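You operate a simulated robot arm through the tools that you are given. There is no shell and no other tool. Be economical: measure what you need, move in short steps, check, and stop when the job is done.

You run a simulated two-armed robot. Do the job below in one go: nothing can be reset, and whatever is moved stays where it is left.

Task
Bend the cream capped sample twice in the hand bender while the other hand holds it still.
Fine: clamp it first, and free the clamp after.

It is judged by the outcome, as a careful person would: the job done as asked, and still so three seconds after it is handed in. It fails if anything else is knocked over, pushed out of place, dropped, spilled or broken.

Robot
Two 6-joint arms with two-finger parallel grippers on one trunk, on a base that drives. Base frame: it is fixed to the floor where the robot stands at the start and does not move with it; the origin is under the middle of the robot, x ahead of it, y to its left, z up; the surface under the hand at the start is at about z = 0.8. Lengths are in m, angles in degrees, forces in N, time in s.
The left shoulder is at the start at [0.07, 0.166, 1.406], the right one opposite. With the tool pointing down near the work surface each hand reaches from about 0.36 to 0.8 m from the robot's upright axis, wherever it stands, measured 20 degrees to its own side. Places, roughly: blue capped sample [0, -9.75, 0.75]; cradle of the hand bender [0.5, 0, 0.8]; green capped sample [0, -9.75, 0.75]; grey capped sample [0, -9.5, 0.75]; hand bender clamp [0.5, 0.1, 0.9]; hand bender lever [0.4, 0, 0.8]. Payload 3.91 kg a hand.
The TCP of each hand is the grasp point between the finger pads, 0.03 m short of the fingertips. In the tool frame z runs along the fingers and y along their closing line. The gripper opens to 0.11 m. The fingers are 0.02 m wide and 0.01 m thick; the gripper's body (0.048 by 0.112 m) begins 0.055 m behind the TCP.
Orientation is told as [roll, pitch, yaw] about the base's x, y, z axes, in that order, counted from this pose: with the fingers straight down and closing along the base's y, the tool's x points along the base's -x, its y along +y and its z along -z.

Tools
- The arms move only by the tool drive_tool. It takes "left_series", "right_series" or both (then of equal length, played together; a hand with none holds still); each is a list of rows, each an object of numbers (a shift or turn left out is 0, a gripper value left out holds the last): "wx", "wy", "wz": the turn, a rotation vector about the tool's x, y, z in units of 90 degrees (1.0 is 90 degrees); "x", "y", "z": the shift along the tool's x, y, z in units of 250 mm (1.0 is 250 mm); "hand": the gripper command, from -1 (shut) to 1 (fully open), values between in proportion. In form: [{"wx": .., "wy": .., "wz": .., "x": .., "y": .., "z": .., "hand": ..}, ...]. A call has 1 to 8 rows; each row is the pose to reach, as a shift and turn from the pose commanded when the call began, along the tool's axes at that moment. A call with a number of a shift or a turn outside -1 to 1 is refused whole. Each row takes 0.2 s and may step no farther than 0.05 m and 8.6 degrees from the row before; otherwise, or with a gripper value out of range, the whole call is refused. A pose out of reach is approached as far as the arm can. The call stops where the force on the tool passes 90 N (or 10 N more than at its start, if that is more) or the arm is blocked; 0.2 s more then pass. Each finger travels about 0.108 m/s and halts on what it meets, pressing with about 38 N; the grip force reading is that of the motor and also rises with nothing between the fingers. The clock runs only during rows and for 0.2 s after the last one: add rows that repeat a pose to give the fingers time. It gives the time, the measured TCP pose, the force on the tool (base axes), the opening and the grip force at its end, in the units of the frame above (readings bear some noise), with the torque about the TCP (base axes, N m) and any sound that the robot's microphone picked up, and new pictures: "views" is both (left out), scene, wrist or none (wrist: the cameras of the hands that moved).
- Cameras (640 x 400 px; columns grow to the right, rows downward): "scene" is now at [0.116, -0.0191, 1.5857]; the picture's right is [-0.08, -1.00, 0.00], its down [-0.86, 0.07, -0.50] and it looks along [0.50, -0.04, -0.87] (base axes); focal length 294 px, centre (320, 200). "left" rides on the left gripper at [0.077, -0.007, -0.114] in its tool frame; the picture's right is [0.09, 1.00, 0.00], its down [-0.80, 0.07, -0.59] and it looks along [-0.59, 0.05, 0.80] (tool axes); focal length 270 px, centre (320, 200). "right" rides on the right gripper at [0.077, 0.007, -0.114] in its tool frame; the picture's right is [-0.09, 1.00, 0.00], its down [-0.80, -0.07, -0.59] and it looks along [-0.59, -0.05, 0.80] (tool axes); focal length 270 px, centre (320, 200). There is no depth. A picture from a camera that has moved, and an enlarged one, comes with that camera's place and axes in the base frame and with its lens. The place of the scene camera against the robot may be out by one fixed shift of up to 0.025 m in any direction.
- move_column(by): slides the trunk up (or, below 0, down) by that many m; the arms and the scene camera ride with it, the base frame stays. It gives what a move gives, with no picture.
- steer(legs): drives the robot by 1 to 6 legs, each [ahead, left, turn to the left] in m, m and degrees, along the robot's own axes; the way and the turn of a leg run together, so that a leg with both is an arc; at most 1.5 m and 180 degrees a leg. The arms and the cameras ride along, it lands a little off, and it stops where it bumps. It gives what a move gives, and a new picture of the scene camera.
- pan_tilt(pan, tilt): turns the head with the scene camera to pan (to the left, within 86 degrees either way) and tilt (down, from -29 to 69), counted from straight ahead of the robot. It gives what a move gives, and a new picture of the scene camera.
- close_up(camera, box): a new picture of the part [left, top, right, bottom] of that camera's present view, enlarged. No time passes.
- close_job(): hands the job in; it is judged then, once.

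Go step by step. Nothing tells you exact positions but the pictures and the camera data: compare them with the known pose of the tool, close in by small moves and look again before you grip or let go. The budget is 120 turns and 260 pictures, counting those below and the enlarged ones. Unless the task says otherwise, let go and move clear before handing in.

The tools are called after ">>>" by a JSON object that holds its "fn" and its "kwargs". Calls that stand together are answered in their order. drive_tool: Moves the arms, as the interface text tells. Its arguments: {"type":"object","properties":{"left_series":{"type":"array","items":{"type":"object","properties":{"wx":{"type":"number"},"wy":{"type":"number"},"wz":{"type":"number"},"x":{"type":"number"},"y":{"type":"number"},"z":{"type":"number"},"hand":{"type":"number"}}}},"right_series":{"type":"array","items":{"type":"object","properties":{"wx":{"type":"number"},"wy":{"type":"number"},"wz":{"type":"number"},"x":{"type":"number"},"y":{"type":"number"},"z":{"type":"number"},"hand":{"type":"number"}}}},"views":{"type":"string","enum":["both","scene","wrist","none"]}},"required":[]} The other tools are called the same way: move_column (by) slides the trunk up or down; steer (legs) drives the base; pan_tilt (pan, tilt) turns the head that bears the scene camera; close_up (camera, box) takes an enlarged picture of a part of a camera's view; close_job () hands the job in.

At the start:

```text
t: 0.0
left_eef_pos: [0.6291, 0.2467, 0.9999]
left_orientation: [0.0, -0.1, 0.0]
left_wrist_force: [0.3, -0.5, -0.5]
left_moment: [0.02, 0.01, 0.01]
left_grip_width: 0.1099
left_grip_force: 0.0
right_eef_pos: [0.6081, -0.3306, 1.0001]
right_orientation: [0.1, -0.1, 0.1]
right_wrist_force: [-0.7, 0.1, 0.7]
right_moment: [0.01, 0.0, -0.02]
right_grip_width: 0.1099
right_grip_force: 0.1
trunk travel left (down, up): [-0.901, 0.039]
robot x, y, heading: [0.0008, 0.0035, 0.1]
head pan, tilt: [-4.3, 60.1]
```

scene: 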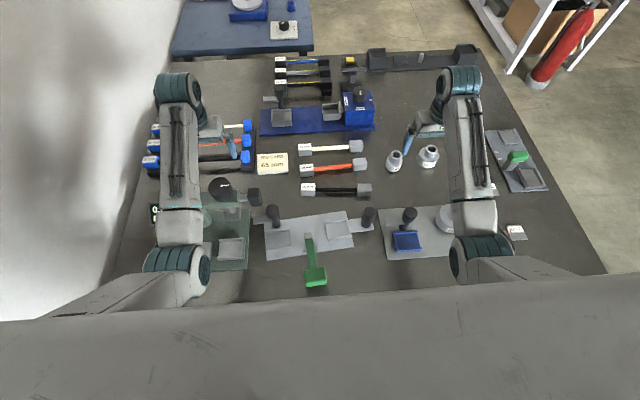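
right: 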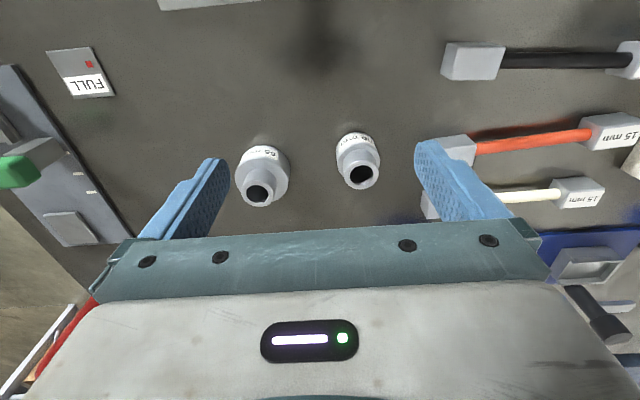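
left: 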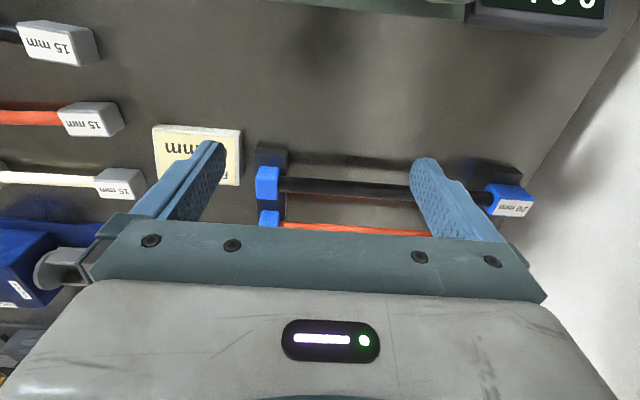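

I see a bench with several fixtures; the cream sample lies near the middle and the grey plate with the green lever is probably the hand bender. I look closer before moving.

>>> {"fn": "close_up", "kwargs": {"camera": "scene", "box": [240, 180, 400, 300]}}

>>> {"fn": "close_up", "kwargs": {"camera": "scene", "box": [240, 50, 400, 200]}}

>>> {"fn": "close_up", "kwargs": {"camera": "scene", "box": [120, 100, 280, 280]}}

```text
3.33 times, centred on (320, 240) of scene
camera zoom: at [0.116, -0.0191, 1.5857], right [-0.08, -1.0, 0.0], down [-0.86, 0.07, -0.5], along [0.5, -0.04, -0.87], focal length 980 px, centre (320, 67)
```

zoom: 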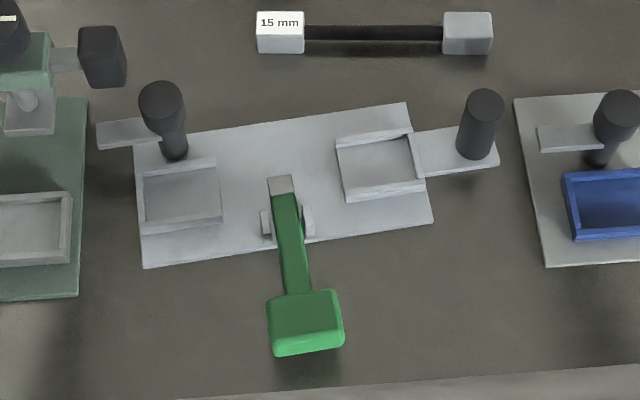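

```text
2.67 times, centred on (320, 125) of scene
camera zoom: at [0.116, -0.0191, 1.5857], right [-0.08, -1.0, 0.0], down [-0.86, 0.07, -0.5], along [0.5, -0.04, -0.87], focal length 784 px, centre (320, 400)
```

zoom: 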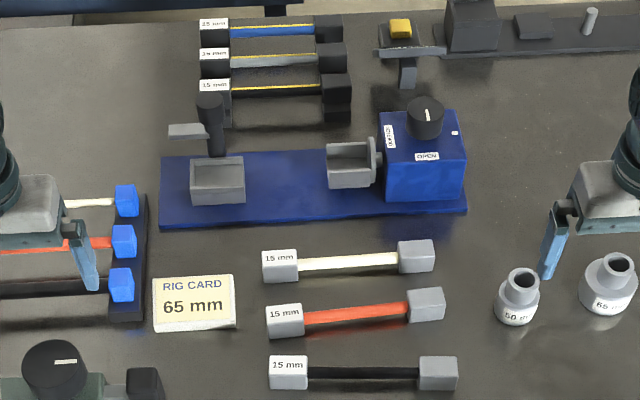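

```text
2.22 times, centred on (200, 190) of scene
camera zoom: at [0.116, -0.0191, 1.5857], right [-0.08, -1.0, 0.0], down [-0.86, 0.07, -0.5], along [0.5, -0.04, -0.87], focal length 654 px, centre (587, 222)
```

zoom: 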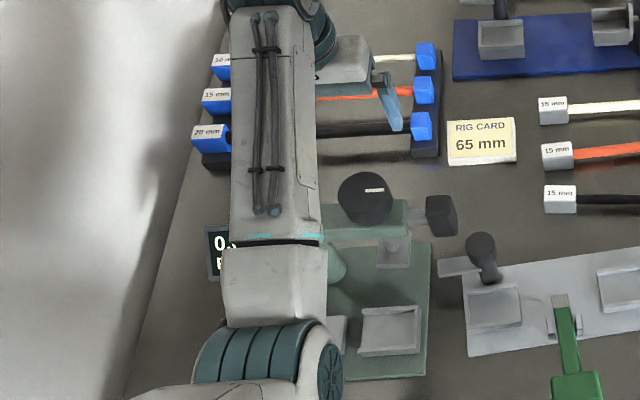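

The cream bar (grey caps) lies at about x 0.76, y −0.02..−0.19, and the bender cradles at about (0.436, 0.074) and (0.450, −0.096), with the lever's tip between them. I turn the right wrist to +90° yaw so its camera sees both and I can grip across the bar.

>>> {"fn": "drive_tool", "kwargs": {"right_series": [{"wz": -0.095, "y": 0.04}, {"wz": -0.19, "y": 0.08}, {"wz": -0.285, "y": 0.12}, {"wz": -0.38, "y": 0.16}, {"wz": -0.475, "y": 0.2}, {"wz": -0.57, "y": 0.24}, {"wz": -0.665, "y": 0.28}, {"wz": -0.76, "y": 0.32}], "views": "none"}}

>>> {"fn": "drive_tool", "kwargs": {"right_series": [{"wz": -0.08}, {"wz": -0.16}, {"wz": -0.24}, {"wz": -0.24}], "views": "both"}}

```text
t: 1.8
left_eef_pos: [0.6288, 0.2464, 0.9997]
left_orientation: [0.1, 0.1, 0.1]
left_wrist_force: [-0.1, 0.2, -0.5]
left_moment: [0.0, 0.01, -0.01]
left_grip_width: 0.11
left_grip_force: 0.1
right_eef_pos: [0.6095, -0.2511, 0.9955]
right_orientation: [-0.2, 0.0, 68.5]
right_wrist_force: [0.2, -0.5, 0.1]
right_moment: [0.01, 0.0, -0.01]
right_grip_width: 0.1098
right_grip_force: 0.0
right hand out of reach, approached as far as the arm can: row 7, 8
trunk travel left (down, up): [-0.901, 0.039]
robot x, y, heading: [-0.0007, -0.0007, 0.1]
head pan, tilt: [-4.3, 60.1]
```

```text
t: 2.8
left_eef_pos: [0.6288, 0.2461, 0.9998]
left_orientation: [-0.1, 0.0, 0.0]
left_wrist_force: [-0.9, -0.5, 0.4]
left_moment: [0.02, 0.0, -0.03]
left_grip_width: 0.11
left_grip_force: 0.1
right_eef_pos: [0.6101, -0.2512, 0.9967]
right_orientation: [-0.1, 0.0, 90.1]
right_wrist_force: [-1.1, -0.2, -0.2]
right_moment: [0.0, 0.02, 0.01]
right_grip_width: 0.1102
right_grip_force: 0.1
trunk travel left (down, up): [-0.901, 0.039]
robot x, y, heading: [0.0019, -0.0008, 0.0]
head pan, tilt: [-4.3, 60.1]
camera scene: at [0.1159, -0.0192, 1.5857], right [-0.08, -1.0, 0.0], down [-0.86, 0.07, -0.5], along [0.5, -0.04, -0.87], focal length 294 px, centre (320, 200)
camera right: at [0.6033, -0.3289, 1.1117], right [-1.0, 0.09, 0.0], down [0.07, 0.8, 0.59], along [0.05, 0.59, -0.8], focal length 270 px, centre (320, 200)
```

scene: 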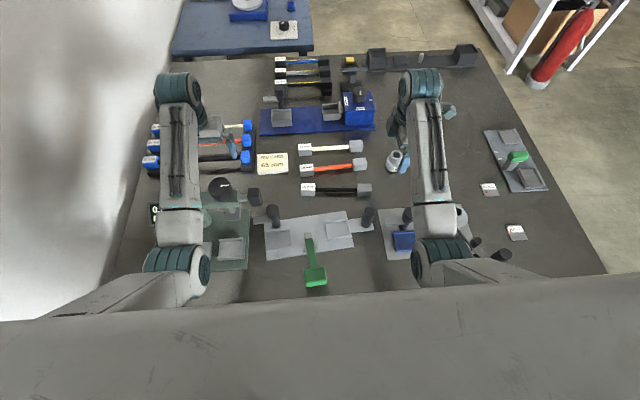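
right: 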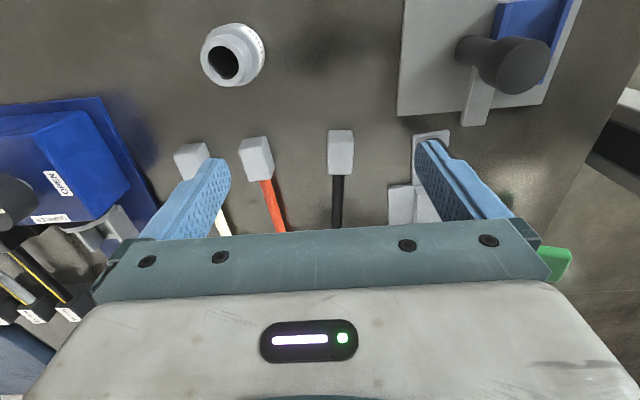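

The wrist camera sees only what is short of the fingers, so I bring the left hand above the bender to see it from overhead.

>>> {"fn": "drive_tool", "kwargs": {"left_series": [{"x": 0.11, "y": -0.1}, {"x": 0.22, "y": -0.2}, {"x": 0.33, "y": -0.3}, {"x": 0.44, "y": -0.4}, {"x": 0.55, "y": -0.5}, {"x": 0.66, "y": -0.6}, {"x": 0.74, "y": -0.7}, {"x": 0.8, "y": -0.8}], "views": "wrist"}}

```text
t: 4.1
left_eef_pos: [0.4879, 0.195, 0.9775]
left_orientation: [9.3, -1.3, 1.5]
left_wrist_force: [-0.5, -0.1, -0.6]
left_moment: [-0.01, 0.01, -0.03]
left_grip_width: 0.11
left_grip_force: 0.1
left hand out of reach, approached as far as the arm can: row 1, 2, 3, 4, 5, 6
right_eef_pos: [0.6093, -0.2494, 0.9966]
right_orientation: [-0.2, 0.0, 90.0]
right_wrist_force: [-0.1, 0.3, -0.6]
right_moment: [-0.02, -0.02, -0.02]
right_grip_width: 0.1101
right_grip_force: 0.1
trunk travel left (down, up): [-0.901, 0.039]
robot x, y, heading: [0.0005, -0.0009, -0.0]
head pan, tilt: [-4.3, 60.1]
stopped in row 6 (left hand): the arm was blocked; the commanded pose is now the measured one
camera left: at [0.4101, 0.168, 1.0879], right [-0.12, 0.98, 0.16], down [0.79, -0.01, 0.62], along [0.6, 0.2, -0.77], focal length 270 px, centre (320, 200)
```

left: 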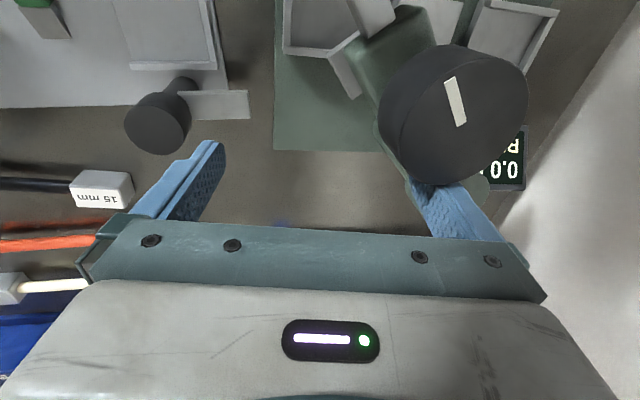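

The left arm stopped short with a slight tilt, perhaps from folding too far, perhaps by the dark knob of the neighbouring rig. I look closely before moving it back.

>>> {"fn": "close_up", "kwargs": {"camera": "left", "box": [340, 20, 560, 240]}}

>>> {"fn": "close_up", "kwargs": {"camera": "scene", "box": [140, 100, 300, 280]}}

```text
1.82 times, centred on (450, 130) of left
camera zoom: at [0.4101, 0.168, 1.0879], right [-0.12, 0.98, 0.16], down [0.79, -0.01, 0.62], along [0.6, 0.2, -0.77], focal length 491 px, centre (84, 327)
```

zoom: 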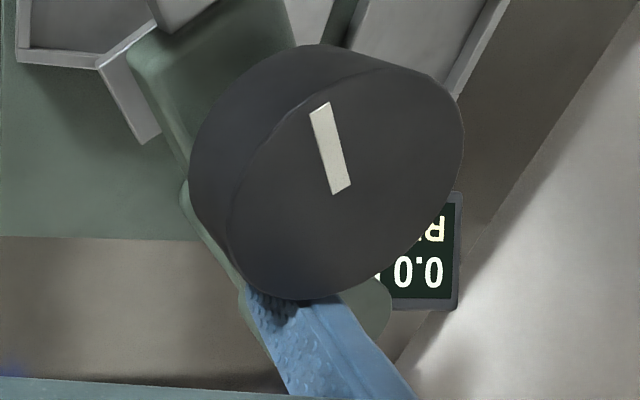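

```text
2.22 times, centred on (220, 190) of scene
camera zoom: at [0.1145, -0.0176, 1.5858], right [-0.07, -1.0, 0.0], down [-0.86, 0.06, -0.5], along [0.5, -0.04, -0.87], focal length 654 px, centre (542, 222)
```

zoom: 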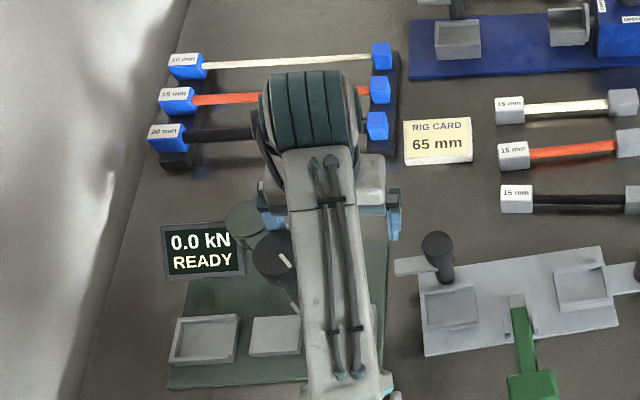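

My left finger touched the neighbouring press's swing head and seems to have swung it toward the robot. I back the left hand off forward and up to see how it now stands.

>>> {"fn": "drive_tool", "kwargs": {"left_series": [{"x": -0.1, "z": -0.04}, {"x": -0.2, "z": -0.1, "wx": -0.05}, {"x": -0.3, "z": -0.2, "wx": -0.1}, {"x": -0.4, "z": -0.32, "wx": -0.1}, {"x": -0.4, "z": -0.4, "wx": -0.1}], "views": "both"}}

```text
t: 5.3
left_eef_pos: [0.5963, 0.1912, 1.0371]
left_orientation: [20.2, -1.7, 2.1]
left_wrist_force: [-0.4, 0.7, 0.4]
left_moment: [0.01, 0.0, 0.02]
left_grip_width: 0.1101
left_grip_force: 0.1
left hand out of reach, approached as far as the arm can: row 1, 3, 4, 5
right_eef_pos: [0.6087, -0.2508, 0.9968]
right_orientation: [-0.2, 0.0, 90.0]
right_wrist_force: [-0.6, 0.7, -0.1]
right_moment: [0.0, 0.0, -0.01]
right_grip_width: 0.1099
right_grip_force: 0.1
trunk travel left (down, up): [-0.901, 0.039]
robot x, y, heading: [0.0012, -0.0007, -0.0]
head pan, tilt: [-4.3, 60.1]
camera scene: at [0.1151, -0.0194, 1.5857], right [-0.08, -1.0, 0.0], down [-0.86, 0.07, -0.5], along [0.5, -0.04, -0.87], focal length 294 px, centre (320, 200)
camera left: at [0.5185, 0.1428, 1.1391], right [-0.13, 0.93, 0.34], down [0.79, -0.11, 0.61], along [0.6, 0.35, -0.72], focal length 270 px, centre (320, 200)
```

scene: 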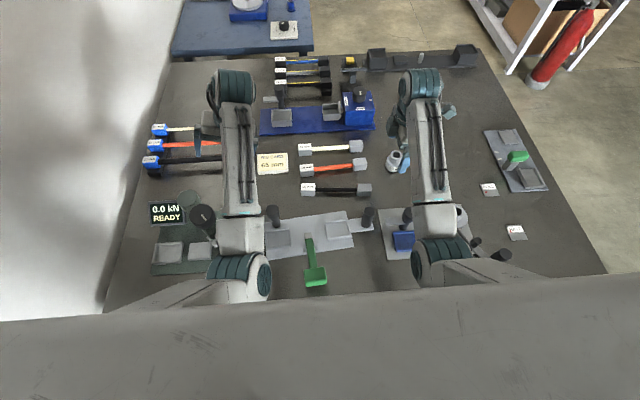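
left: 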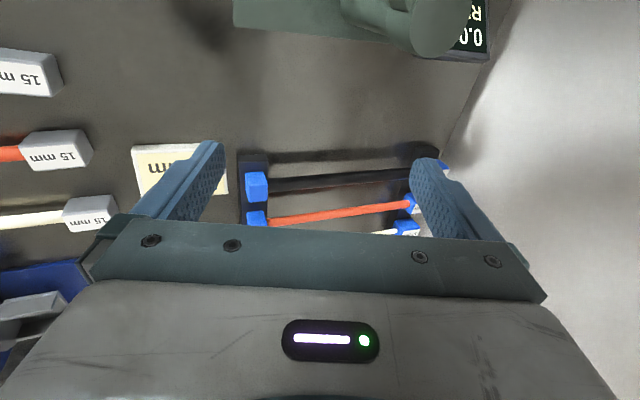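

The head is swung so its knob now sits nearer the robot. I level the left hand and shift it inward so the camera can see the press clear of the forearm.

>>> {"fn": "drive_tool", "kwargs": {"left_series": [{"wx": 0.075, "x": -0.03}, {"wx": 0.15, "x": -0.06}, {"wx": 0.224, "x": -0.1}, {"wx": 0.224, "x": -0.1}], "views": "none"}}

>>> {"fn": "drive_tool", "kwargs": {"left_series": [{"y": -0.1}, {"y": -0.2}, {"y": -0.3}, {"y": -0.4}, {"y": -0.4}], "views": "scene"}}

```text
t: 6.3
left_eef_pos: [0.631, 0.1661, 1.0229]
left_orientation: [-2.0, -1.5, 1.4]
left_wrist_force: [0.6, -0.2, -0.6]
left_moment: [0.0, -0.01, 0.0]
left_grip_width: 0.1103
left_grip_force: 0.2
left hand out of reach, approached as far as the arm can: row 1, 2, 3, 4
right_eef_pos: [0.6111, -0.2516, 0.9955]
right_orientation: [-0.2, -0.1, 90.0]
right_wrist_force: [-0.8, -0.9, -0.4]
right_moment: [0.0, 0.02, 0.0]
right_grip_width: 0.11
right_grip_force: 0.0
trunk travel left (down, up): [-0.901, 0.039]
robot x, y, heading: [0.0007, -0.0005, 0.0]
head pan, tilt: [-4.3, 60.1]
```

```text
t: 7.5
left_eef_pos: [0.6359, 0.0906, 1.0188]
left_orientation: [-0.2, -1.3, 2.5]
left_wrist_force: [0.1, -0.4, 0.3]
left_moment: [-0.01, -0.01, 0.01]
left_grip_width: 0.1101
left_grip_force: 0.0
right_eef_pos: [0.61, -0.25, 0.9951]
right_orientation: [0.0, 0.0, 89.9]
right_wrist_force: [-0.2, -0.1, -0.4]
right_moment: [-0.01, 0.02, 0.03]
right_grip_width: 0.1099
right_grip_force: 0.0
trunk travel left (down, up): [-0.901, 0.039]
robot x, y, heading: [-0.0009, 0.0023, -0.2]
head pan, tilt: [-4.3, 60.1]
camera scene: at [0.1162, -0.0186, 1.5857], right [-0.07, -1.0, 0.0], down [-0.86, 0.06, -0.5], along [0.5, -0.04, -0.87], focal length 294 px, centre (320, 200)
```

scene: 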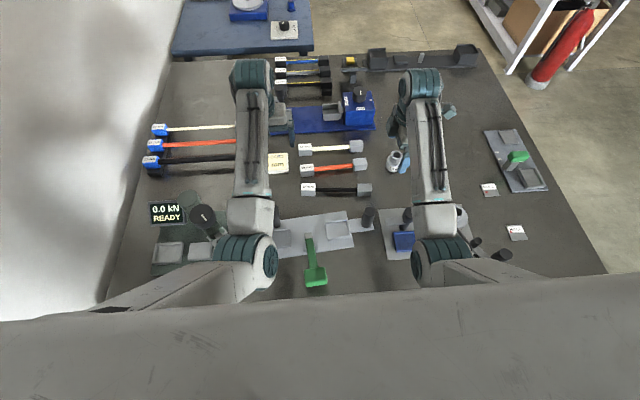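

>>> {"fn": "close_up", "kwargs": {"camera": "scene", "box": [130, 170, 290, 280]}}

```text
3.64 times, centred on (210, 225) of scene
camera zoom: at [0.1162, -0.0186, 1.5857], right [-0.07, -1.0, 0.0], down [-0.86, 0.06, -0.5], along [0.5, -0.04, -0.87], focal length 1069 px, centre (720, 109)
```

zoom: 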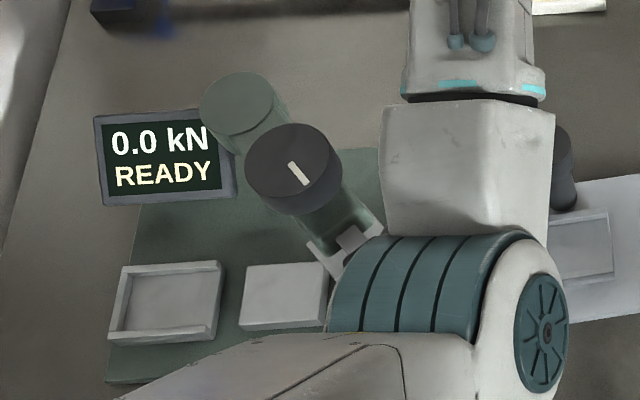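

The press head was swung roughly 50° from its original direction (pointing to the robot's right); I will swing it back once the robot is driven back, where the left arm has room. First the right hand goes above the cream bar, off-centre towards its right cap.

>>> {"fn": "drive_tool", "kwargs": {"right_series": [{"x": -0.06, "y": -0.09, "hand": 0.09}, {"x": -0.12, "y": -0.18, "hand": 0.09}, {"x": -0.18, "y": -0.27, "hand": 0.09}, {"x": -0.24, "y": -0.36, "z": 0.04, "hand": 0.09}, {"x": -0.3, "y": -0.45, "z": 0.08, "hand": 0.09}, {"x": -0.36, "y": -0.54, "z": 0.12, "hand": 0.09}, {"x": -0.44, "y": -0.62, "z": 0.18, "hand": 0.09}, {"x": -0.44, "y": -0.62, "z": 0.18, "hand": 0.09}], "views": "both"}}

```text
t: 9.3
left_eef_pos: [0.6379, 0.089, 1.0244]
left_orientation: [-0.5, -1.7, 2.3]
left_wrist_force: [-0.1, 0.2, -0.4]
left_moment: [0.0, -0.03, 0.0]
left_grip_width: 0.1099
left_grip_force: 0.1
right_eef_pos: [0.7639, -0.1429, 0.9521]
right_orientation: [-0.2, 0.0, 90.0]
right_wrist_force: [0.4, -0.3, 0.0]
right_moment: [0.02, 0.0, -0.04]
right_grip_width: 0.0603
right_grip_force: 0.0
trunk travel left (down, up): [-0.901, 0.039]
robot x, y, heading: [0.0006, -0.0012, 0.2]
head pan, tilt: [-4.3, 60.1]
camera scene: at [0.1157, -0.0193, 1.5857], right [-0.07, -1.0, 0.0], down [-0.86, 0.07, -0.5], along [0.5, -0.04, -0.87], focal length 294 px, centre (320, 200)
camera right: at [0.7581, -0.2199, 1.0678], right [-1.0, 0.09, 0.0], down [0.07, 0.8, 0.59], along [0.05, 0.59, -0.8], focal length 270 px, centre (320, 200)
```

scene: 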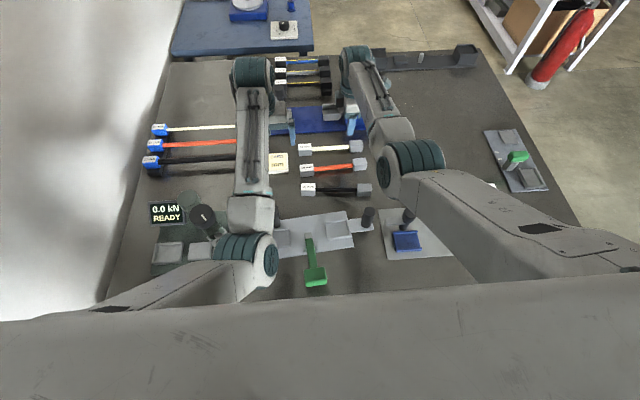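
right: 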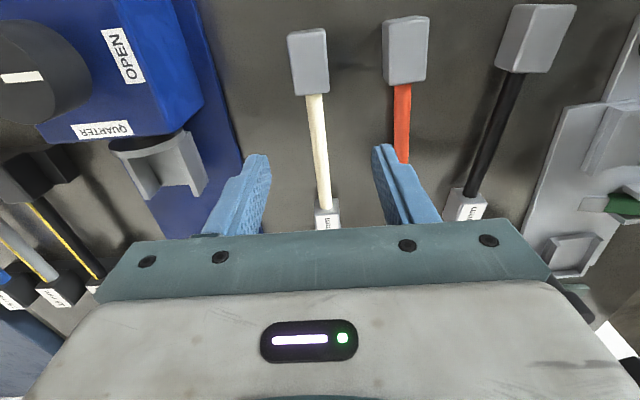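

The bar lies at x ≈ 0.768, y −0.153 to −0.034 between the caps. I lower to it at y ≈ −0.125 and look before closing.

>>> {"fn": "drive_tool", "kwargs": {"right_series": [{"x": -0.072, "y": -0.016, "z": 0.1}, {"x": -0.072, "y": -0.016, "z": 0.2}, {"x": -0.072, "y": -0.016, "z": 0.3}, {"x": -0.072, "y": -0.016, "z": 0.38}, {"x": -0.072, "y": -0.016, "z": 0.42}, {"x": -0.072, "y": -0.016, "z": 0.46}, {"x": -0.072, "y": -0.016, "z": 0.46}], "views": "both"}}

```text
t: 10.9
left_eef_pos: [0.6395, 0.0892, 1.0255]
left_orientation: [-0.3, -1.6, 2.4]
left_wrist_force: [0.6, -0.2, -0.9]
left_moment: [-0.01, -0.03, 0.01]
left_grip_width: 0.11
left_grip_force: 0.1
right_eef_pos: [0.7473, -0.1292, 0.8667]
right_orientation: [0.0, 0.0, 90.0]
right_wrist_force: [0.1, 0.1, -0.5]
right_moment: [0.01, -0.01, -0.01]
right_grip_width: 0.06
right_grip_force: 0.0
right hand out of reach, approached as far as the arm can: row 2, 3, 4, 5, 6, 7
trunk travel left (down, up): [-0.901, 0.039]
robot x, y, heading: [-0.0007, 0.0011, 0.3]
head pan, tilt: [-4.3, 60.1]
camera scene: at [0.1162, -0.0186, 1.5857], right [-0.07, -1.0, 0.0], down [-0.86, 0.06, -0.5], along [0.5, -0.04, -0.87], focal length 294 px, centre (320, 200)
camera right: at [0.741, -0.2075, 0.9818], right [-1.0, 0.09, 0.0], down [0.07, 0.8, 0.59], along [0.05, 0.59, -0.8], focal length 270 px, centre (320, 200)
```

scene: 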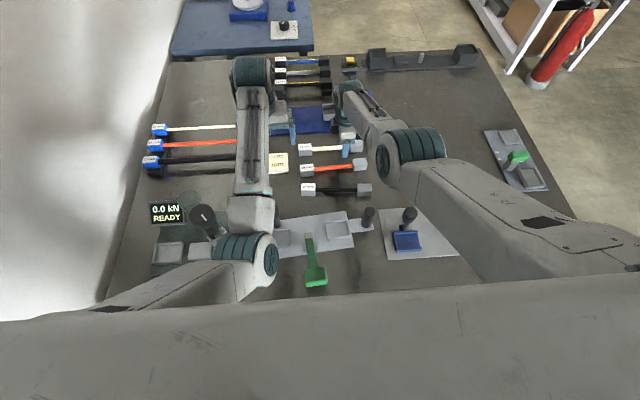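
right: 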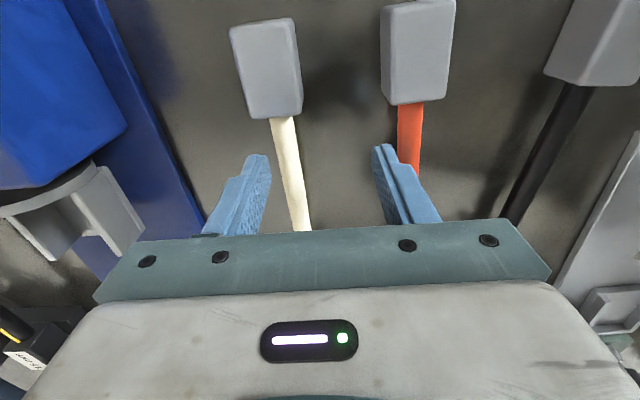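

The right arm is at its reach limit here, so I raise the hand back and lower the trunk 8 cm to gain reach.

>>> {"fn": "drive_tool", "kwargs": {"right_series": [{"z": -0.15}, {"z": -0.3}, {"z": -0.45}, {"z": -0.45}], "views": "none"}}

>>> {"fn": "move_column", "kwargs": {"by": -0.08}}

```text
t: 11.9
left_eef_pos: [0.6395, 0.0876, 1.0258]
left_orientation: [-0.4, -1.8, 2.4]
left_wrist_force: [0.1, -0.6, -0.1]
left_moment: [-0.04, 0.01, -0.01]
left_grip_width: 0.11
left_grip_force: 0.0
right_eef_pos: [0.749, -0.1303, 0.978]
right_orientation: [-0.1, 0.0, 89.9]
right_wrist_force: [0.5, -0.9, 0.2]
right_moment: [0.0, 0.03, 0.05]
right_grip_width: 0.0598
right_grip_force: 0.0
trunk travel left (down, up): [-0.901, 0.039]
robot x, y, heading: [-0.0009, 0.0009, 0.2]
head pan, tilt: [-4.3, 60.1]
```

```text
t: 13.1
left_eef_pos: [0.6394, 0.087, 0.9451]
left_orientation: [-0.4, -1.8, 2.4]
left_wrist_force: [0.4, -0.3, -0.1]
left_moment: [0.0, -0.03, 0.01]
left_grip_width: 0.1102
left_grip_force: 0.0
right_eef_pos: [0.7483, -0.1311, 0.898]
right_orientation: [-0.2, 0.1, 90.0]
right_wrist_force: [-0.3, -0.6, -0.8]
right_moment: [-0.01, -0.03, 0.01]
right_grip_width: 0.06
right_grip_force: 0.1
trunk travel left (down, up): [-0.821, 0.119]
robot x, y, heading: [-0.0004, -0.0013, 0.0]
head pan, tilt: [-4.3, 60.1]
```

>>> {"fn": "drive_tool", "kwargs": {"right_series": [{"x": -0.024, "y": -0.08}, {"x": -0.024, "y": -0.08, "z": 0.08}, {"x": -0.024, "y": -0.08, "z": 0.15}, {"x": -0.024, "y": -0.08, "z": 0.2}, {"x": -0.024, "y": -0.08, "z": 0.24}, {"x": -0.024, "y": -0.08, "z": 0.24}], "views": "wrist"}}

```text
t: 14.5
left_eef_pos: [0.639, 0.0877, 0.946]
left_orientation: [-0.3, -1.8, 2.3]
left_wrist_force: [-0.2, -0.9, -0.2]
left_moment: [0.04, -0.02, -0.02]
left_grip_width: 0.1099
left_grip_force: 0.0
right_eef_pos: [0.7674, -0.1254, 0.8377]
right_orientation: [-0.3, -0.1, 90.0]
right_wrist_force: [0.1, 0.1, -0.4]
right_moment: [-0.01, 0.01, 0.02]
right_grip_width: 0.0597
right_grip_force: 0.1
trunk travel left (down, up): [-0.821, 0.119]
robot x, y, heading: [0.0034, -0.001, 0.1]
head pan, tilt: [-4.3, 60.1]
camera right: at [0.7614, -0.2032, 0.9535], right [-1.0, 0.09, 0.0], down [0.07, 0.8, 0.59], along [0.05, 0.59, -0.8], focal length 270 px, centre (320, 200)
```

right: 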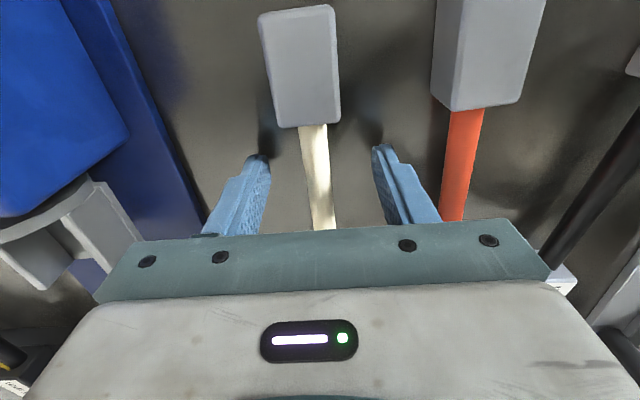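

The fingers straddle the cream bar cleanly; I close on it.

>>> {"fn": "drive_tool", "kwargs": {"right_series": [{"z": 0.012, "hand": -1}, {"z": 0.012, "hand": -1}, {"z": 0.012, "hand": -1}, {"z": 0.012, "hand": -1}], "views": "none"}}

>>> {"fn": "drive_tool", "kwargs": {"right_series": [{"z": -0.1}, {"z": -0.2}, {"z": -0.36}, {"z": -0.54}, {"z": -0.54}], "views": "both"}}

```text
t: 15.5
left_eef_pos: [0.6395, 0.0877, 0.9452]
left_orientation: [-0.5, -1.7, 2.3]
left_wrist_force: [-0.2, 0.5, -0.2]
left_moment: [0.01, 0.02, -0.03]
left_grip_width: 0.1098
left_grip_force: 0.0
right_eef_pos: [0.7671, -0.125, 0.8343]
right_orientation: [-0.3, 0.0, 89.9]
right_wrist_force: [0.0, 0.1, 2.8]
right_moment: [-0.03, -0.02, 0.03]
right_grip_width: 0.0137
right_grip_force: 38.1
trunk travel left (down, up): [-0.821, 0.119]
robot x, y, heading: [0.0029, 0.0002, -0.1]
head pan, tilt: [-4.3, 60.1]
```

```text
t: 16.7
left_eef_pos: [0.6407, 0.0889, 0.945]
left_orientation: [-0.3, -1.9, 2.3]
left_wrist_force: [0.3, 0.1, -0.6]
left_moment: [0.04, -0.01, 0.01]
left_grip_width: 0.11
left_grip_force: 0.0
right_eef_pos: [0.7681, -0.1254, 0.9698]
right_orientation: [0.0, 0.0, 90.0]
right_wrist_force: [-0.1, -0.2, -0.8]
right_moment: [-0.05, 0.04, 0.01]
right_grip_width: 0.014
right_grip_force: 38.2
trunk travel left (down, up): [-0.821, 0.119]
robot x, y, heading: [0.0027, 0.0007, 0.0]
head pan, tilt: [-4.3, 60.1]
camera scene: at [0.1167, -0.0192, 1.5056], right [-0.07, -1.0, 0.0], down [-0.86, 0.07, -0.5], along [0.5, -0.04, -0.87], focal length 294 px, centre (320, 200)
camera right: at [0.761, -0.2031, 1.085], right [-1.0, 0.09, 0.0], down [0.07, 0.8, 0.59], along [0.05, 0.59, -0.8], focal length 270 px, centre (320, 200)
```

scene: 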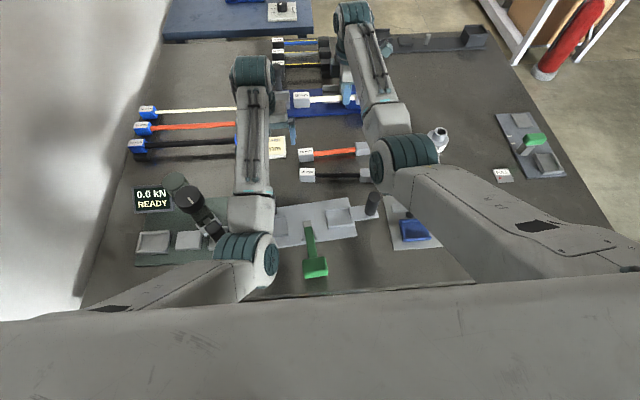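
right: 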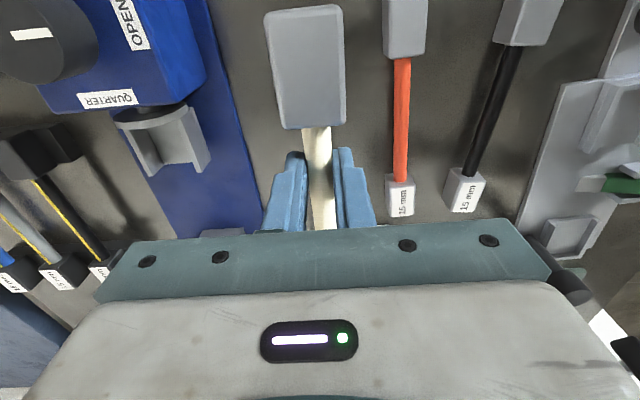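

The cream sample is held level. I raise the trunk, narrow the left gripper, and drive back 0.2 m for working room at the bender.

>>> {"fn": "move_column", "kwargs": {"by": 0.115}}

>>> {"fn": "drive_tool", "kwargs": {"left_series": [{"hand": -1}, {"hand": -1}, {"hand": -1}], "views": "none"}}

>>> {"fn": "steer", "kwargs": {"legs": [[-0.2, 0, 0]]}}

```text
t: 18.2
left_eef_pos: [0.6417, 0.0886, 1.061]
left_orientation: [-0.4, -1.8, 2.4]
left_wrist_force: [-0.3, 0.0, 0.1]
left_moment: [-0.04, -0.04, -0.01]
left_grip_width: 0.1097
left_grip_force: 0.0
right_eef_pos: [0.7678, -0.126, 1.085]
right_orientation: [-0.1, 0.1, 90.0]
right_wrist_force: [-0.5, -0.2, -0.9]
right_moment: [-0.02, 0.01, -0.02]
right_grip_width: 0.0139
right_grip_force: 38.1
trunk travel left (down, up): [-0.936, 0.004]
robot x, y, heading: [0.0004, 0.0042, -0.0]
head pan, tilt: [-4.3, 60.1]
```

```text
t: 19.0
left_eef_pos: [0.6401, 0.087, 1.0601]
left_orientation: [-0.5, -1.8, 2.3]
left_wrist_force: [-1.1, -0.5, -0.1]
left_moment: [0.03, 0.03, -0.01]
left_grip_width: 0.0
left_grip_force: 37.6
right_eef_pos: [0.7666, -0.125, 1.0842]
right_orientation: [-0.1, 0.0, 89.9]
right_wrist_force: [0.3, 0.5, -1.2]
right_moment: [-0.02, 0.01, 0.01]
right_grip_width: 0.0139
right_grip_force: 38.2
trunk travel left (down, up): [-0.936, 0.004]
robot x, y, heading: [-0.0035, 0.0008, -0.2]
head pan, tilt: [-4.3, 60.1]
```

```text
t: 20.6
left_eef_pos: [0.4466, 0.0862, 1.0573]
left_orientation: [-0.4, -1.6, 2.2]
left_wrist_force: [0.4, -0.2, -1.0]
left_moment: [-0.02, 0.03, -0.03]
left_grip_width: 0.0
left_grip_force: 38.4
right_eef_pos: [0.5729, -0.127, 1.0815]
right_orientation: [0.1, 0.0, 89.9]
right_wrist_force: [0.7, 0.1, -1.1]
right_moment: [-0.04, 0.04, 0.0]
right_grip_width: 0.0136
right_grip_force: 37.6
trunk travel left (down, up): [-0.936, 0.004]
robot x, y, heading: [-0.1966, -0.0008, -0.2]
head pan, tilt: [-4.3, 60.1]
camera scene: at [-0.0759, -0.0193, 1.6201], right [-0.08, -1.0, 0.0], down [-0.87, 0.07, -0.5], along [0.49, -0.04, -0.87], focal length 294 px, centre (320, 200)
```

scene: 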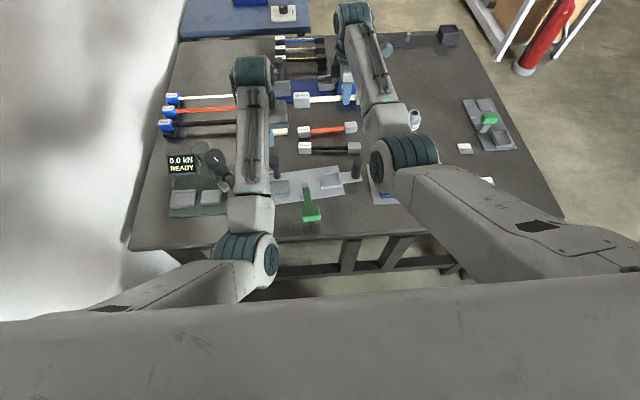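

>>> {"fn": "close_up", "kwargs": {"camera": "scene", "box": [150, 130, 270, 230]}}

>>> {"fn": "close_up", "kwargs": {"camera": "left", "box": [0, 0, 640, 230]}}

```text
4.00 times, centred on (210, 180) of scene
camera zoom: at [-0.0759, -0.0193, 1.6201], right [-0.08, -1.0, 0.0], down [-0.87, 0.07, -0.5], along [0.49, -0.04, -0.87], focal length 1176 px, centre (760, 280)
```

zoom: 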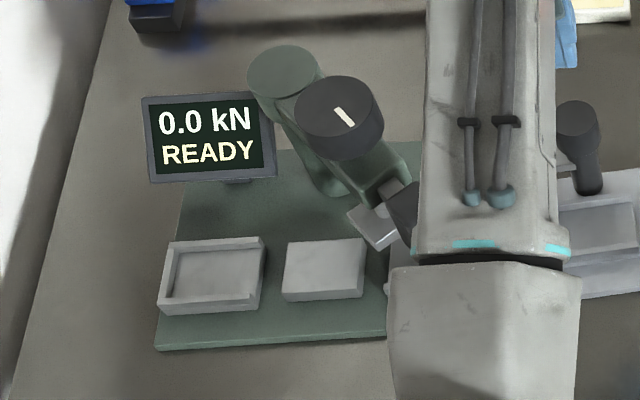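

```text
1.00 times, centred on (320, 115) of left (not enlarged: the box is as wide or as high as the picture)
camera zoom: at [0.366, 0.0775, 1.1698], right [-0.13, 0.99, -0.01], down [0.78, 0.11, 0.62], along [0.61, 0.07, -0.79], focal length 270 px, centre (320, 285)
```

zoom: 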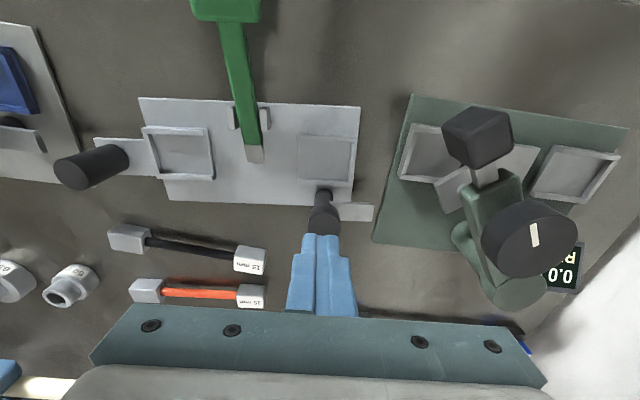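

From here the left wrist camera shows everything: the press's swing head pivots at about (0.49, 0.268), its black handle block is now at (0.386, 0.186), and originally it pointed straight to −y. I put the closed left fingers behind the block, turned about 50°, to sweep it back along its arc.

>>> {"fn": "drive_tool", "kwargs": {"left_series": [{"wz": -0.066, "z": -0.04}, {"wz": -0.132, "x": 0.05, "y": 0.09, "z": -0.06}, {"wz": -0.198, "x": 0.1, "y": 0.18, "z": -0.06}, {"wz": -0.264, "x": 0.15, "y": 0.27, "z": -0.06}, {"wz": -0.33, "x": 0.2, "y": 0.36, "z": -0.06}, {"wz": -0.396, "x": 0.25, "y": 0.45, "z": -0.06}, {"wz": -0.462, "x": 0.3, "y": 0.53, "z": -0.06}, {"wz": -0.53, "x": 0.314, "y": 0.565, "z": -0.06}], "views": "both"}}

```text
t: 22.4
left_eef_pos: [0.3801, 0.2215, 1.0242]
left_orientation: [-2.0, -1.0, 50.0]
left_wrist_force: [-0.3, -0.4, -0.4]
left_moment: [0.03, 0.04, -0.02]
left_grip_width: 0.0
left_grip_force: 37.4
left hand out of reach, approached as far as the arm can: row 2, 3, 4, 5, 6, 7, 8
right_eef_pos: [0.5703, -0.1259, 1.0857]
right_orientation: [-0.1, 0.0, 89.9]
right_wrist_force: [-0.3, -0.3, -0.7]
right_moment: [0.01, 0.0, -0.02]
right_grip_width: 0.0138
right_grip_force: 37.7
trunk travel left (down, up): [-0.936, 0.004]
robot x, y, heading: [-0.1957, -0.0017, -0.2]
head pan, tilt: [-4.3, 60.1]
camera scene: at [-0.0814, -0.0191, 1.6206], right [-0.08, -1.0, 0.0], down [-0.86, 0.07, -0.5], along [0.5, -0.04, -0.87], focal length 294 px, centre (320, 200)
camera left: at [0.3308, 0.1587, 1.1376], right [-0.82, 0.57, -0.03], down [0.44, 0.66, 0.61], along [0.37, 0.48, -0.79], focal length 270 px, centre (320, 200)
```

scene: 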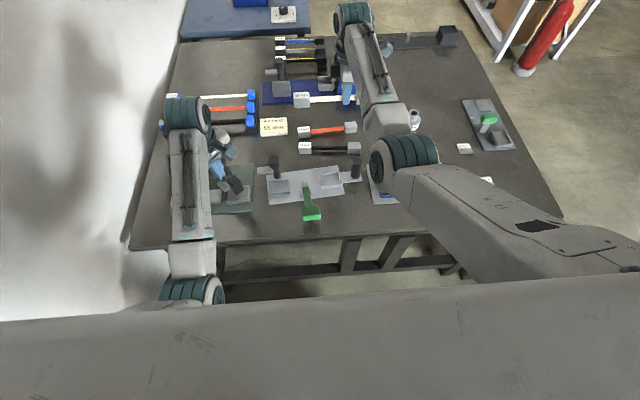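
left: 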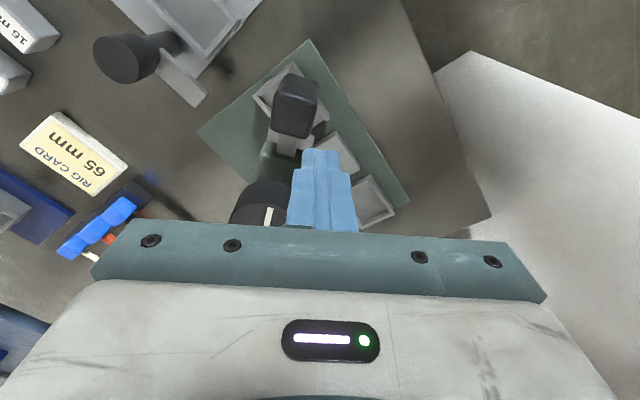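

>>> {"fn": "drive_tool", "kwargs": {"left_series": [{"y": 0.03, "z": 0.08}, {"y": 0.073, "z": 0.16}, {"y": 0.073, "z": 0.25}, {"y": 0.073, "z": 0.25}], "views": "wrist"}}

```text
t: 23.4
left_eef_pos: [0.3657, 0.2328, 0.9633]
left_orientation: [-1.7, -0.9, 49.8]
left_wrist_force: [-0.2, -0.2, 0.2]
left_moment: [-0.02, -0.02, -0.01]
left_grip_width: 0.0
left_grip_force: 37.7
right_eef_pos: [0.5706, -0.1273, 1.0858]
right_orientation: [-0.1, 0.0, 89.9]
right_wrist_force: [0.6, -0.5, -0.9]
right_moment: [-0.06, 0.0, -0.04]
right_grip_width: 0.0139
right_grip_force: 37.9
trunk travel left (down, up): [-0.936, 0.004]
robot x, y, heading: [-0.1983, 0.0014, -0.0]
head pan, tilt: [-4.3, 60.1]
camera left: at [0.3182, 0.1704, 1.0763], right [-0.82, 0.57, -0.03], down [0.44, 0.66, 0.6], along [0.37, 0.48, -0.8], focal length 270 px, centre (320, 200)
```

left: 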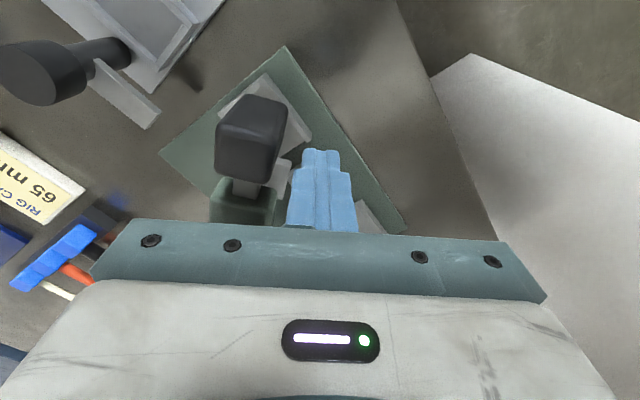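

The fingers are behind the handle block at the right height. I sweep it back along the arc, stopping short of the final angle to check.

>>> {"fn": "drive_tool", "kwargs": {"left_series": [{"x": 0.077, "y": -0.065, "z": 0.03}, {"x": 0.105, "y": -0.148, "z": 0.03}, {"x": 0.124, "y": -0.242, "z": 0.03}, {"x": 0.121, "y": -0.339, "z": 0.03}, {"x": 0.103, "y": -0.434, "z": 0.03}, {"x": 0.103, "y": -0.434, "z": 0.03}], "views": "both"}}

```text
t: 24.8
left_eef_pos: [0.432, 0.1444, 0.9589]
left_orientation: [-1.7, -1.0, 49.9]
left_wrist_force: [0.2, 0.3, 0.2]
left_moment: [0.0, 0.01, 0.0]
left_grip_width: 0.0
left_grip_force: 37.4
right_eef_pos: [0.5693, -0.1258, 1.0859]
right_orientation: [-0.1, 0.1, 90.0]
right_wrist_force: [-0.1, 0.5, -1.2]
right_moment: [-0.07, 0.02, 0.02]
right_grip_width: 0.0139
right_grip_force: 37.5
trunk travel left (down, up): [-0.936, 0.004]
robot x, y, heading: [-0.1953, -0.002, -0.0]
head pan, tilt: [-4.3, 60.1]
camera scene: at [-0.0819, -0.0187, 1.6207], right [-0.08, -1.0, 0.0], down [-0.86, 0.07, -0.5], along [0.5, -0.04, -0.87], focal length 294 px, centre (320, 200)
camera left: at [0.3839, 0.0819, 1.0721], right [-0.82, 0.57, -0.03], down [0.44, 0.66, 0.6], along [0.37, 0.48, -0.8], focal length 270 px, centre (320, 200)
```

scene: 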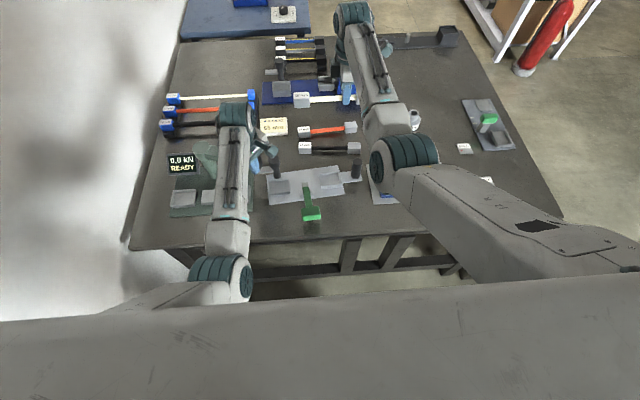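
left: 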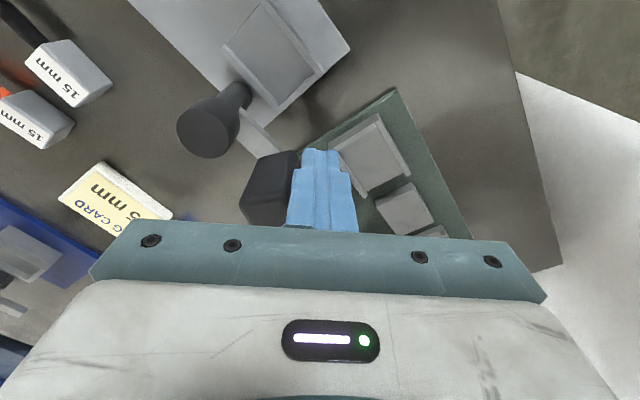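

>>> {"fn": "drive_tool", "kwargs": {"left_series": [{"x": -0.016, "y": -0.065}, {"x": -0.04, "y": -0.118}, {"x": -0.05, "y": -0.138}, {"x": -0.05, "y": -0.138}, {"x": 0.0, "y": 0.0}, {"x": 0.15, "y": 0.02, "z": -0.1}, {"x": 0.28, "y": 0.02, "z": -0.22}, {"x": 0.28, "y": 0.02, "z": -0.3}], "views": "both"}}

```text
t: 26.8
left_eef_pos: [0.3947, 0.1544, 1.0316]
left_orientation: [0.9, -6.0, 52.1]
left_wrist_force: [0.0, -0.4, 0.7]
left_moment: [0.01, 0.0, -0.05]
left_grip_width: 0.0001
left_grip_force: 37.9
right_eef_pos: [0.5681, -0.1276, 1.0854]
right_orientation: [-0.2, 0.0, 89.9]
right_wrist_force: [-0.3, -0.5, -0.6]
right_moment: [-0.02, 0.0, 0.0]
right_grip_width: 0.0141
right_grip_force: 38.3
trunk travel left (down, up): [-0.936, 0.004]
robot x, y, heading: [-0.1975, 0.0011, -0.1]
head pan, tilt: [-4.3, 60.1]
stopped in row 8 (left hand): the arm was blocked; the commanded pose is now the measured one
camera scene: at [-0.0823, -0.0202, 1.6207], right [-0.08, -1.0, 0.0], down [-0.86, 0.07, -0.5], along [0.5, -0.04, -0.87], focal length 294 px, centre (320, 200)
camera left: at [0.3465, 0.0791, 1.1365], right [-0.84, 0.54, 0.01], down [0.4, 0.62, 0.68], along [0.36, 0.57, -0.74], focal length 270 px, centre (320, 200)
```

scene: 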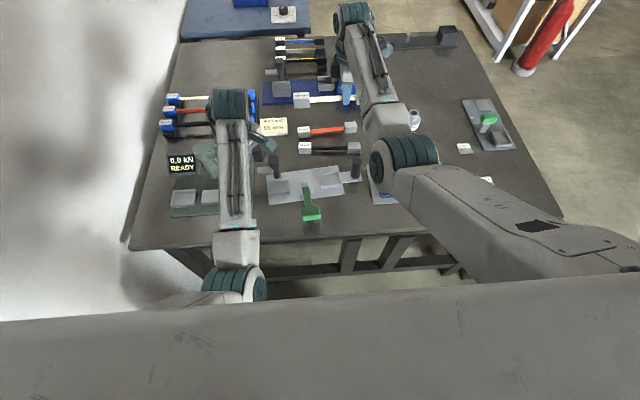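
left: 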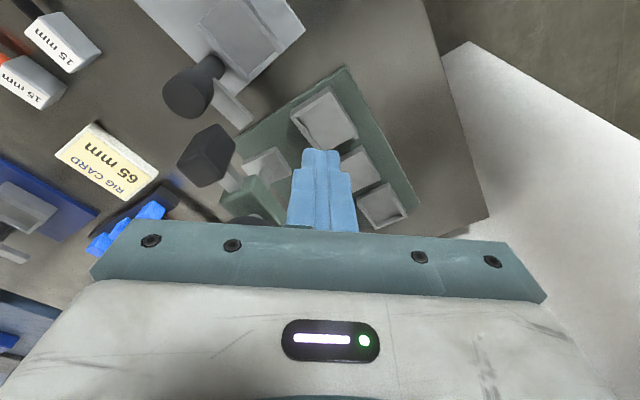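

The head points nearly straight to −y again. I move the left hand over the bender, levelling and un-turning it, to check the head and study the bender.

>>> {"fn": "drive_tool", "kwargs": {"left_series": [{"x": 0.06, "y": -0.09, "wx": -0.02, "wy": 0.015}, {"x": 0.12, "y": -0.18, "wx": -0.04, "wy": 0.03}, {"x": 0.2, "y": -0.27, "wx": -0.053, "wy": 0.041}, {"x": 0.26, "y": -0.36, "wx": -0.053, "wy": 0.041}, {"x": 0.29, "y": -0.45, "wx": -0.053, "wy": 0.041}, {"x": 0.29, "y": -0.45, "wx": -0.053, "wy": 0.041}], "views": "none"}}

>>> {"fn": "drive_tool", "kwargs": {"left_series": [{"wz": 0.083}, {"wz": 0.166}, {"wz": 0.25}, {"wz": 0.33}, {"wz": 0.41}, {"wz": 0.49}, {"wz": 0.57}, {"wz": 0.57}], "views": "both"}}

```text
t: 28.4
left_eef_pos: [0.4509, 0.0872, 1.0105]
left_orientation: [7.7, -5.2, 54.9]
left_wrist_force: [0.5, 0.5, -1.4]
left_moment: [0.03, 0.0, -0.04]
left_grip_width: 0.0002
left_grip_force: 37.8
right_eef_pos: [0.5689, -0.1257, 1.0854]
right_orientation: [0.0, 0.0, 89.8]
right_wrist_force: [-0.1, -0.8, -0.7]
right_moment: [-0.04, 0.02, 0.0]
right_grip_width: 0.014
right_grip_force: 38.3
trunk travel left (down, up): [-0.936, 0.004]
robot x, y, heading: [-0.1988, 0.0, -0.1]
head pan, tilt: [-4.3, 60.1]
stopped in row 6 (left hand): the arm was blocked; the commanded pose is now the measured one
```

```text
t: 30.2
left_eef_pos: [0.4516, 0.0868, 1.0092]
left_orientation: [8.9, 2.8, 4.1]
left_wrist_force: [-0.4, -0.6, 0.0]
left_moment: [-0.01, 0.02, 0.02]
left_grip_width: 0.0001
left_grip_force: 37.4
right_eef_pos: [0.5689, -0.127, 1.0854]
right_orientation: [0.0, -0.1, 89.9]
right_wrist_force: [-0.2, -0.4, -1.3]
right_moment: [-0.06, 0.04, 0.01]
right_grip_width: 0.0137
right_grip_force: 37.7
trunk travel left (down, up): [-0.936, 0.004]
robot x, y, heading: [-0.1948, -0.0004, -0.1]
head pan, tilt: [-4.3, 60.1]
camera scene: at [-0.0816, -0.0191, 1.6207], right [-0.08, -1.0, 0.0], down [-0.86, 0.07, -0.5], along [0.5, -0.04, -0.87], focal length 294 px, centre (320, 200)
camera left: at [0.3807, 0.0574, 1.1238], right [-0.15, 0.98, 0.16], down [0.83, 0.04, 0.56], along [0.54, 0.22, -0.81], focal length 270 px, centre (320, 200)
```

scene: 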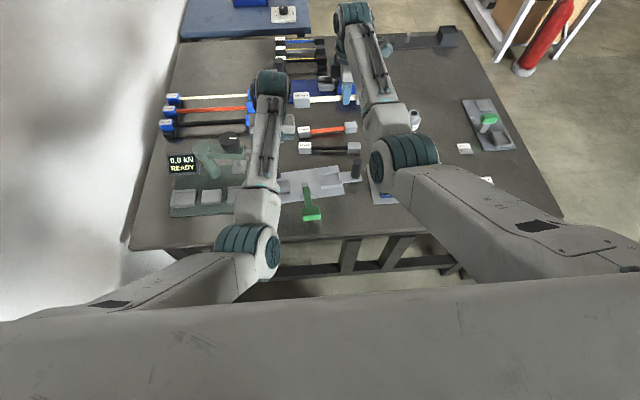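
left: 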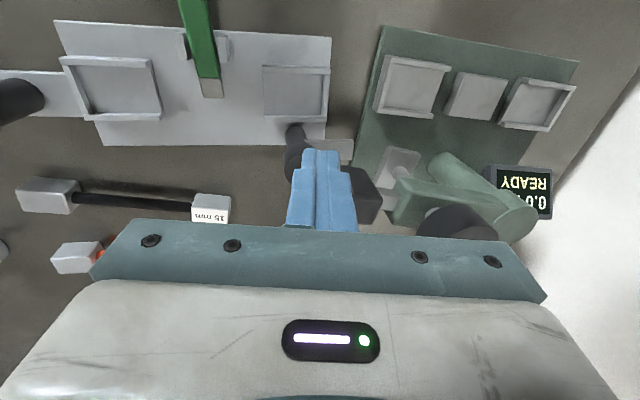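

>>> {"fn": "close_up", "kwargs": {"camera": "scene", "box": [150, 110, 270, 230]}}

>>> {"fn": "close_up", "kwargs": {"camera": "left", "box": [0, 0, 400, 240]}}

```text
3.33 times, centred on (210, 170) of scene
camera zoom: at [-0.0816, -0.0191, 1.6207], right [-0.08, -1.0, 0.0], down [-0.86, 0.07, -0.5], along [0.5, -0.04, -0.87], focal length 980 px, centre (687, 300)
```

zoom: 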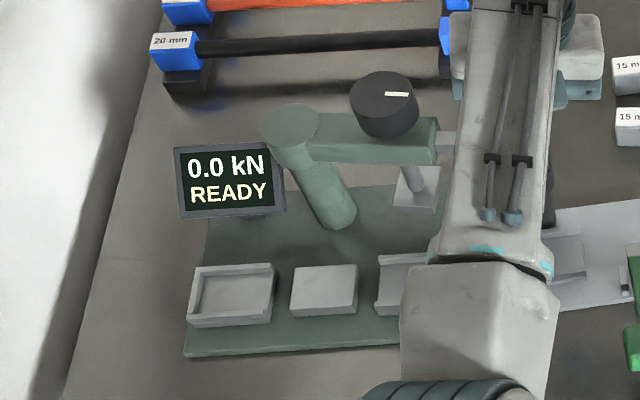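

```text
1.60 times, centred on (200, 120) of left
camera zoom: at [0.3807, 0.0574, 1.1238], right [-0.15, 0.98, 0.16], down [0.83, 0.04, 0.56], along [0.54, 0.22, -0.81], focal length 432 px, centre (512, 328)
```

zoom: 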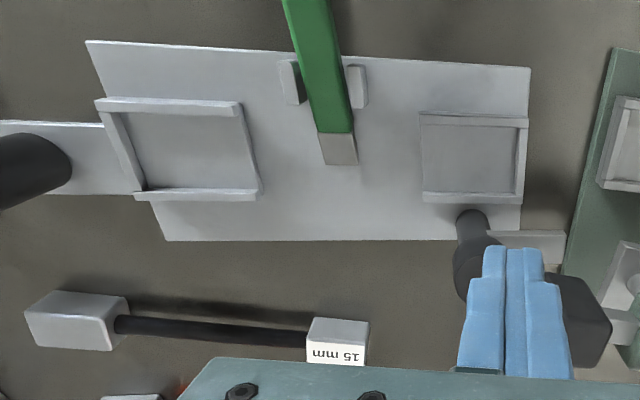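

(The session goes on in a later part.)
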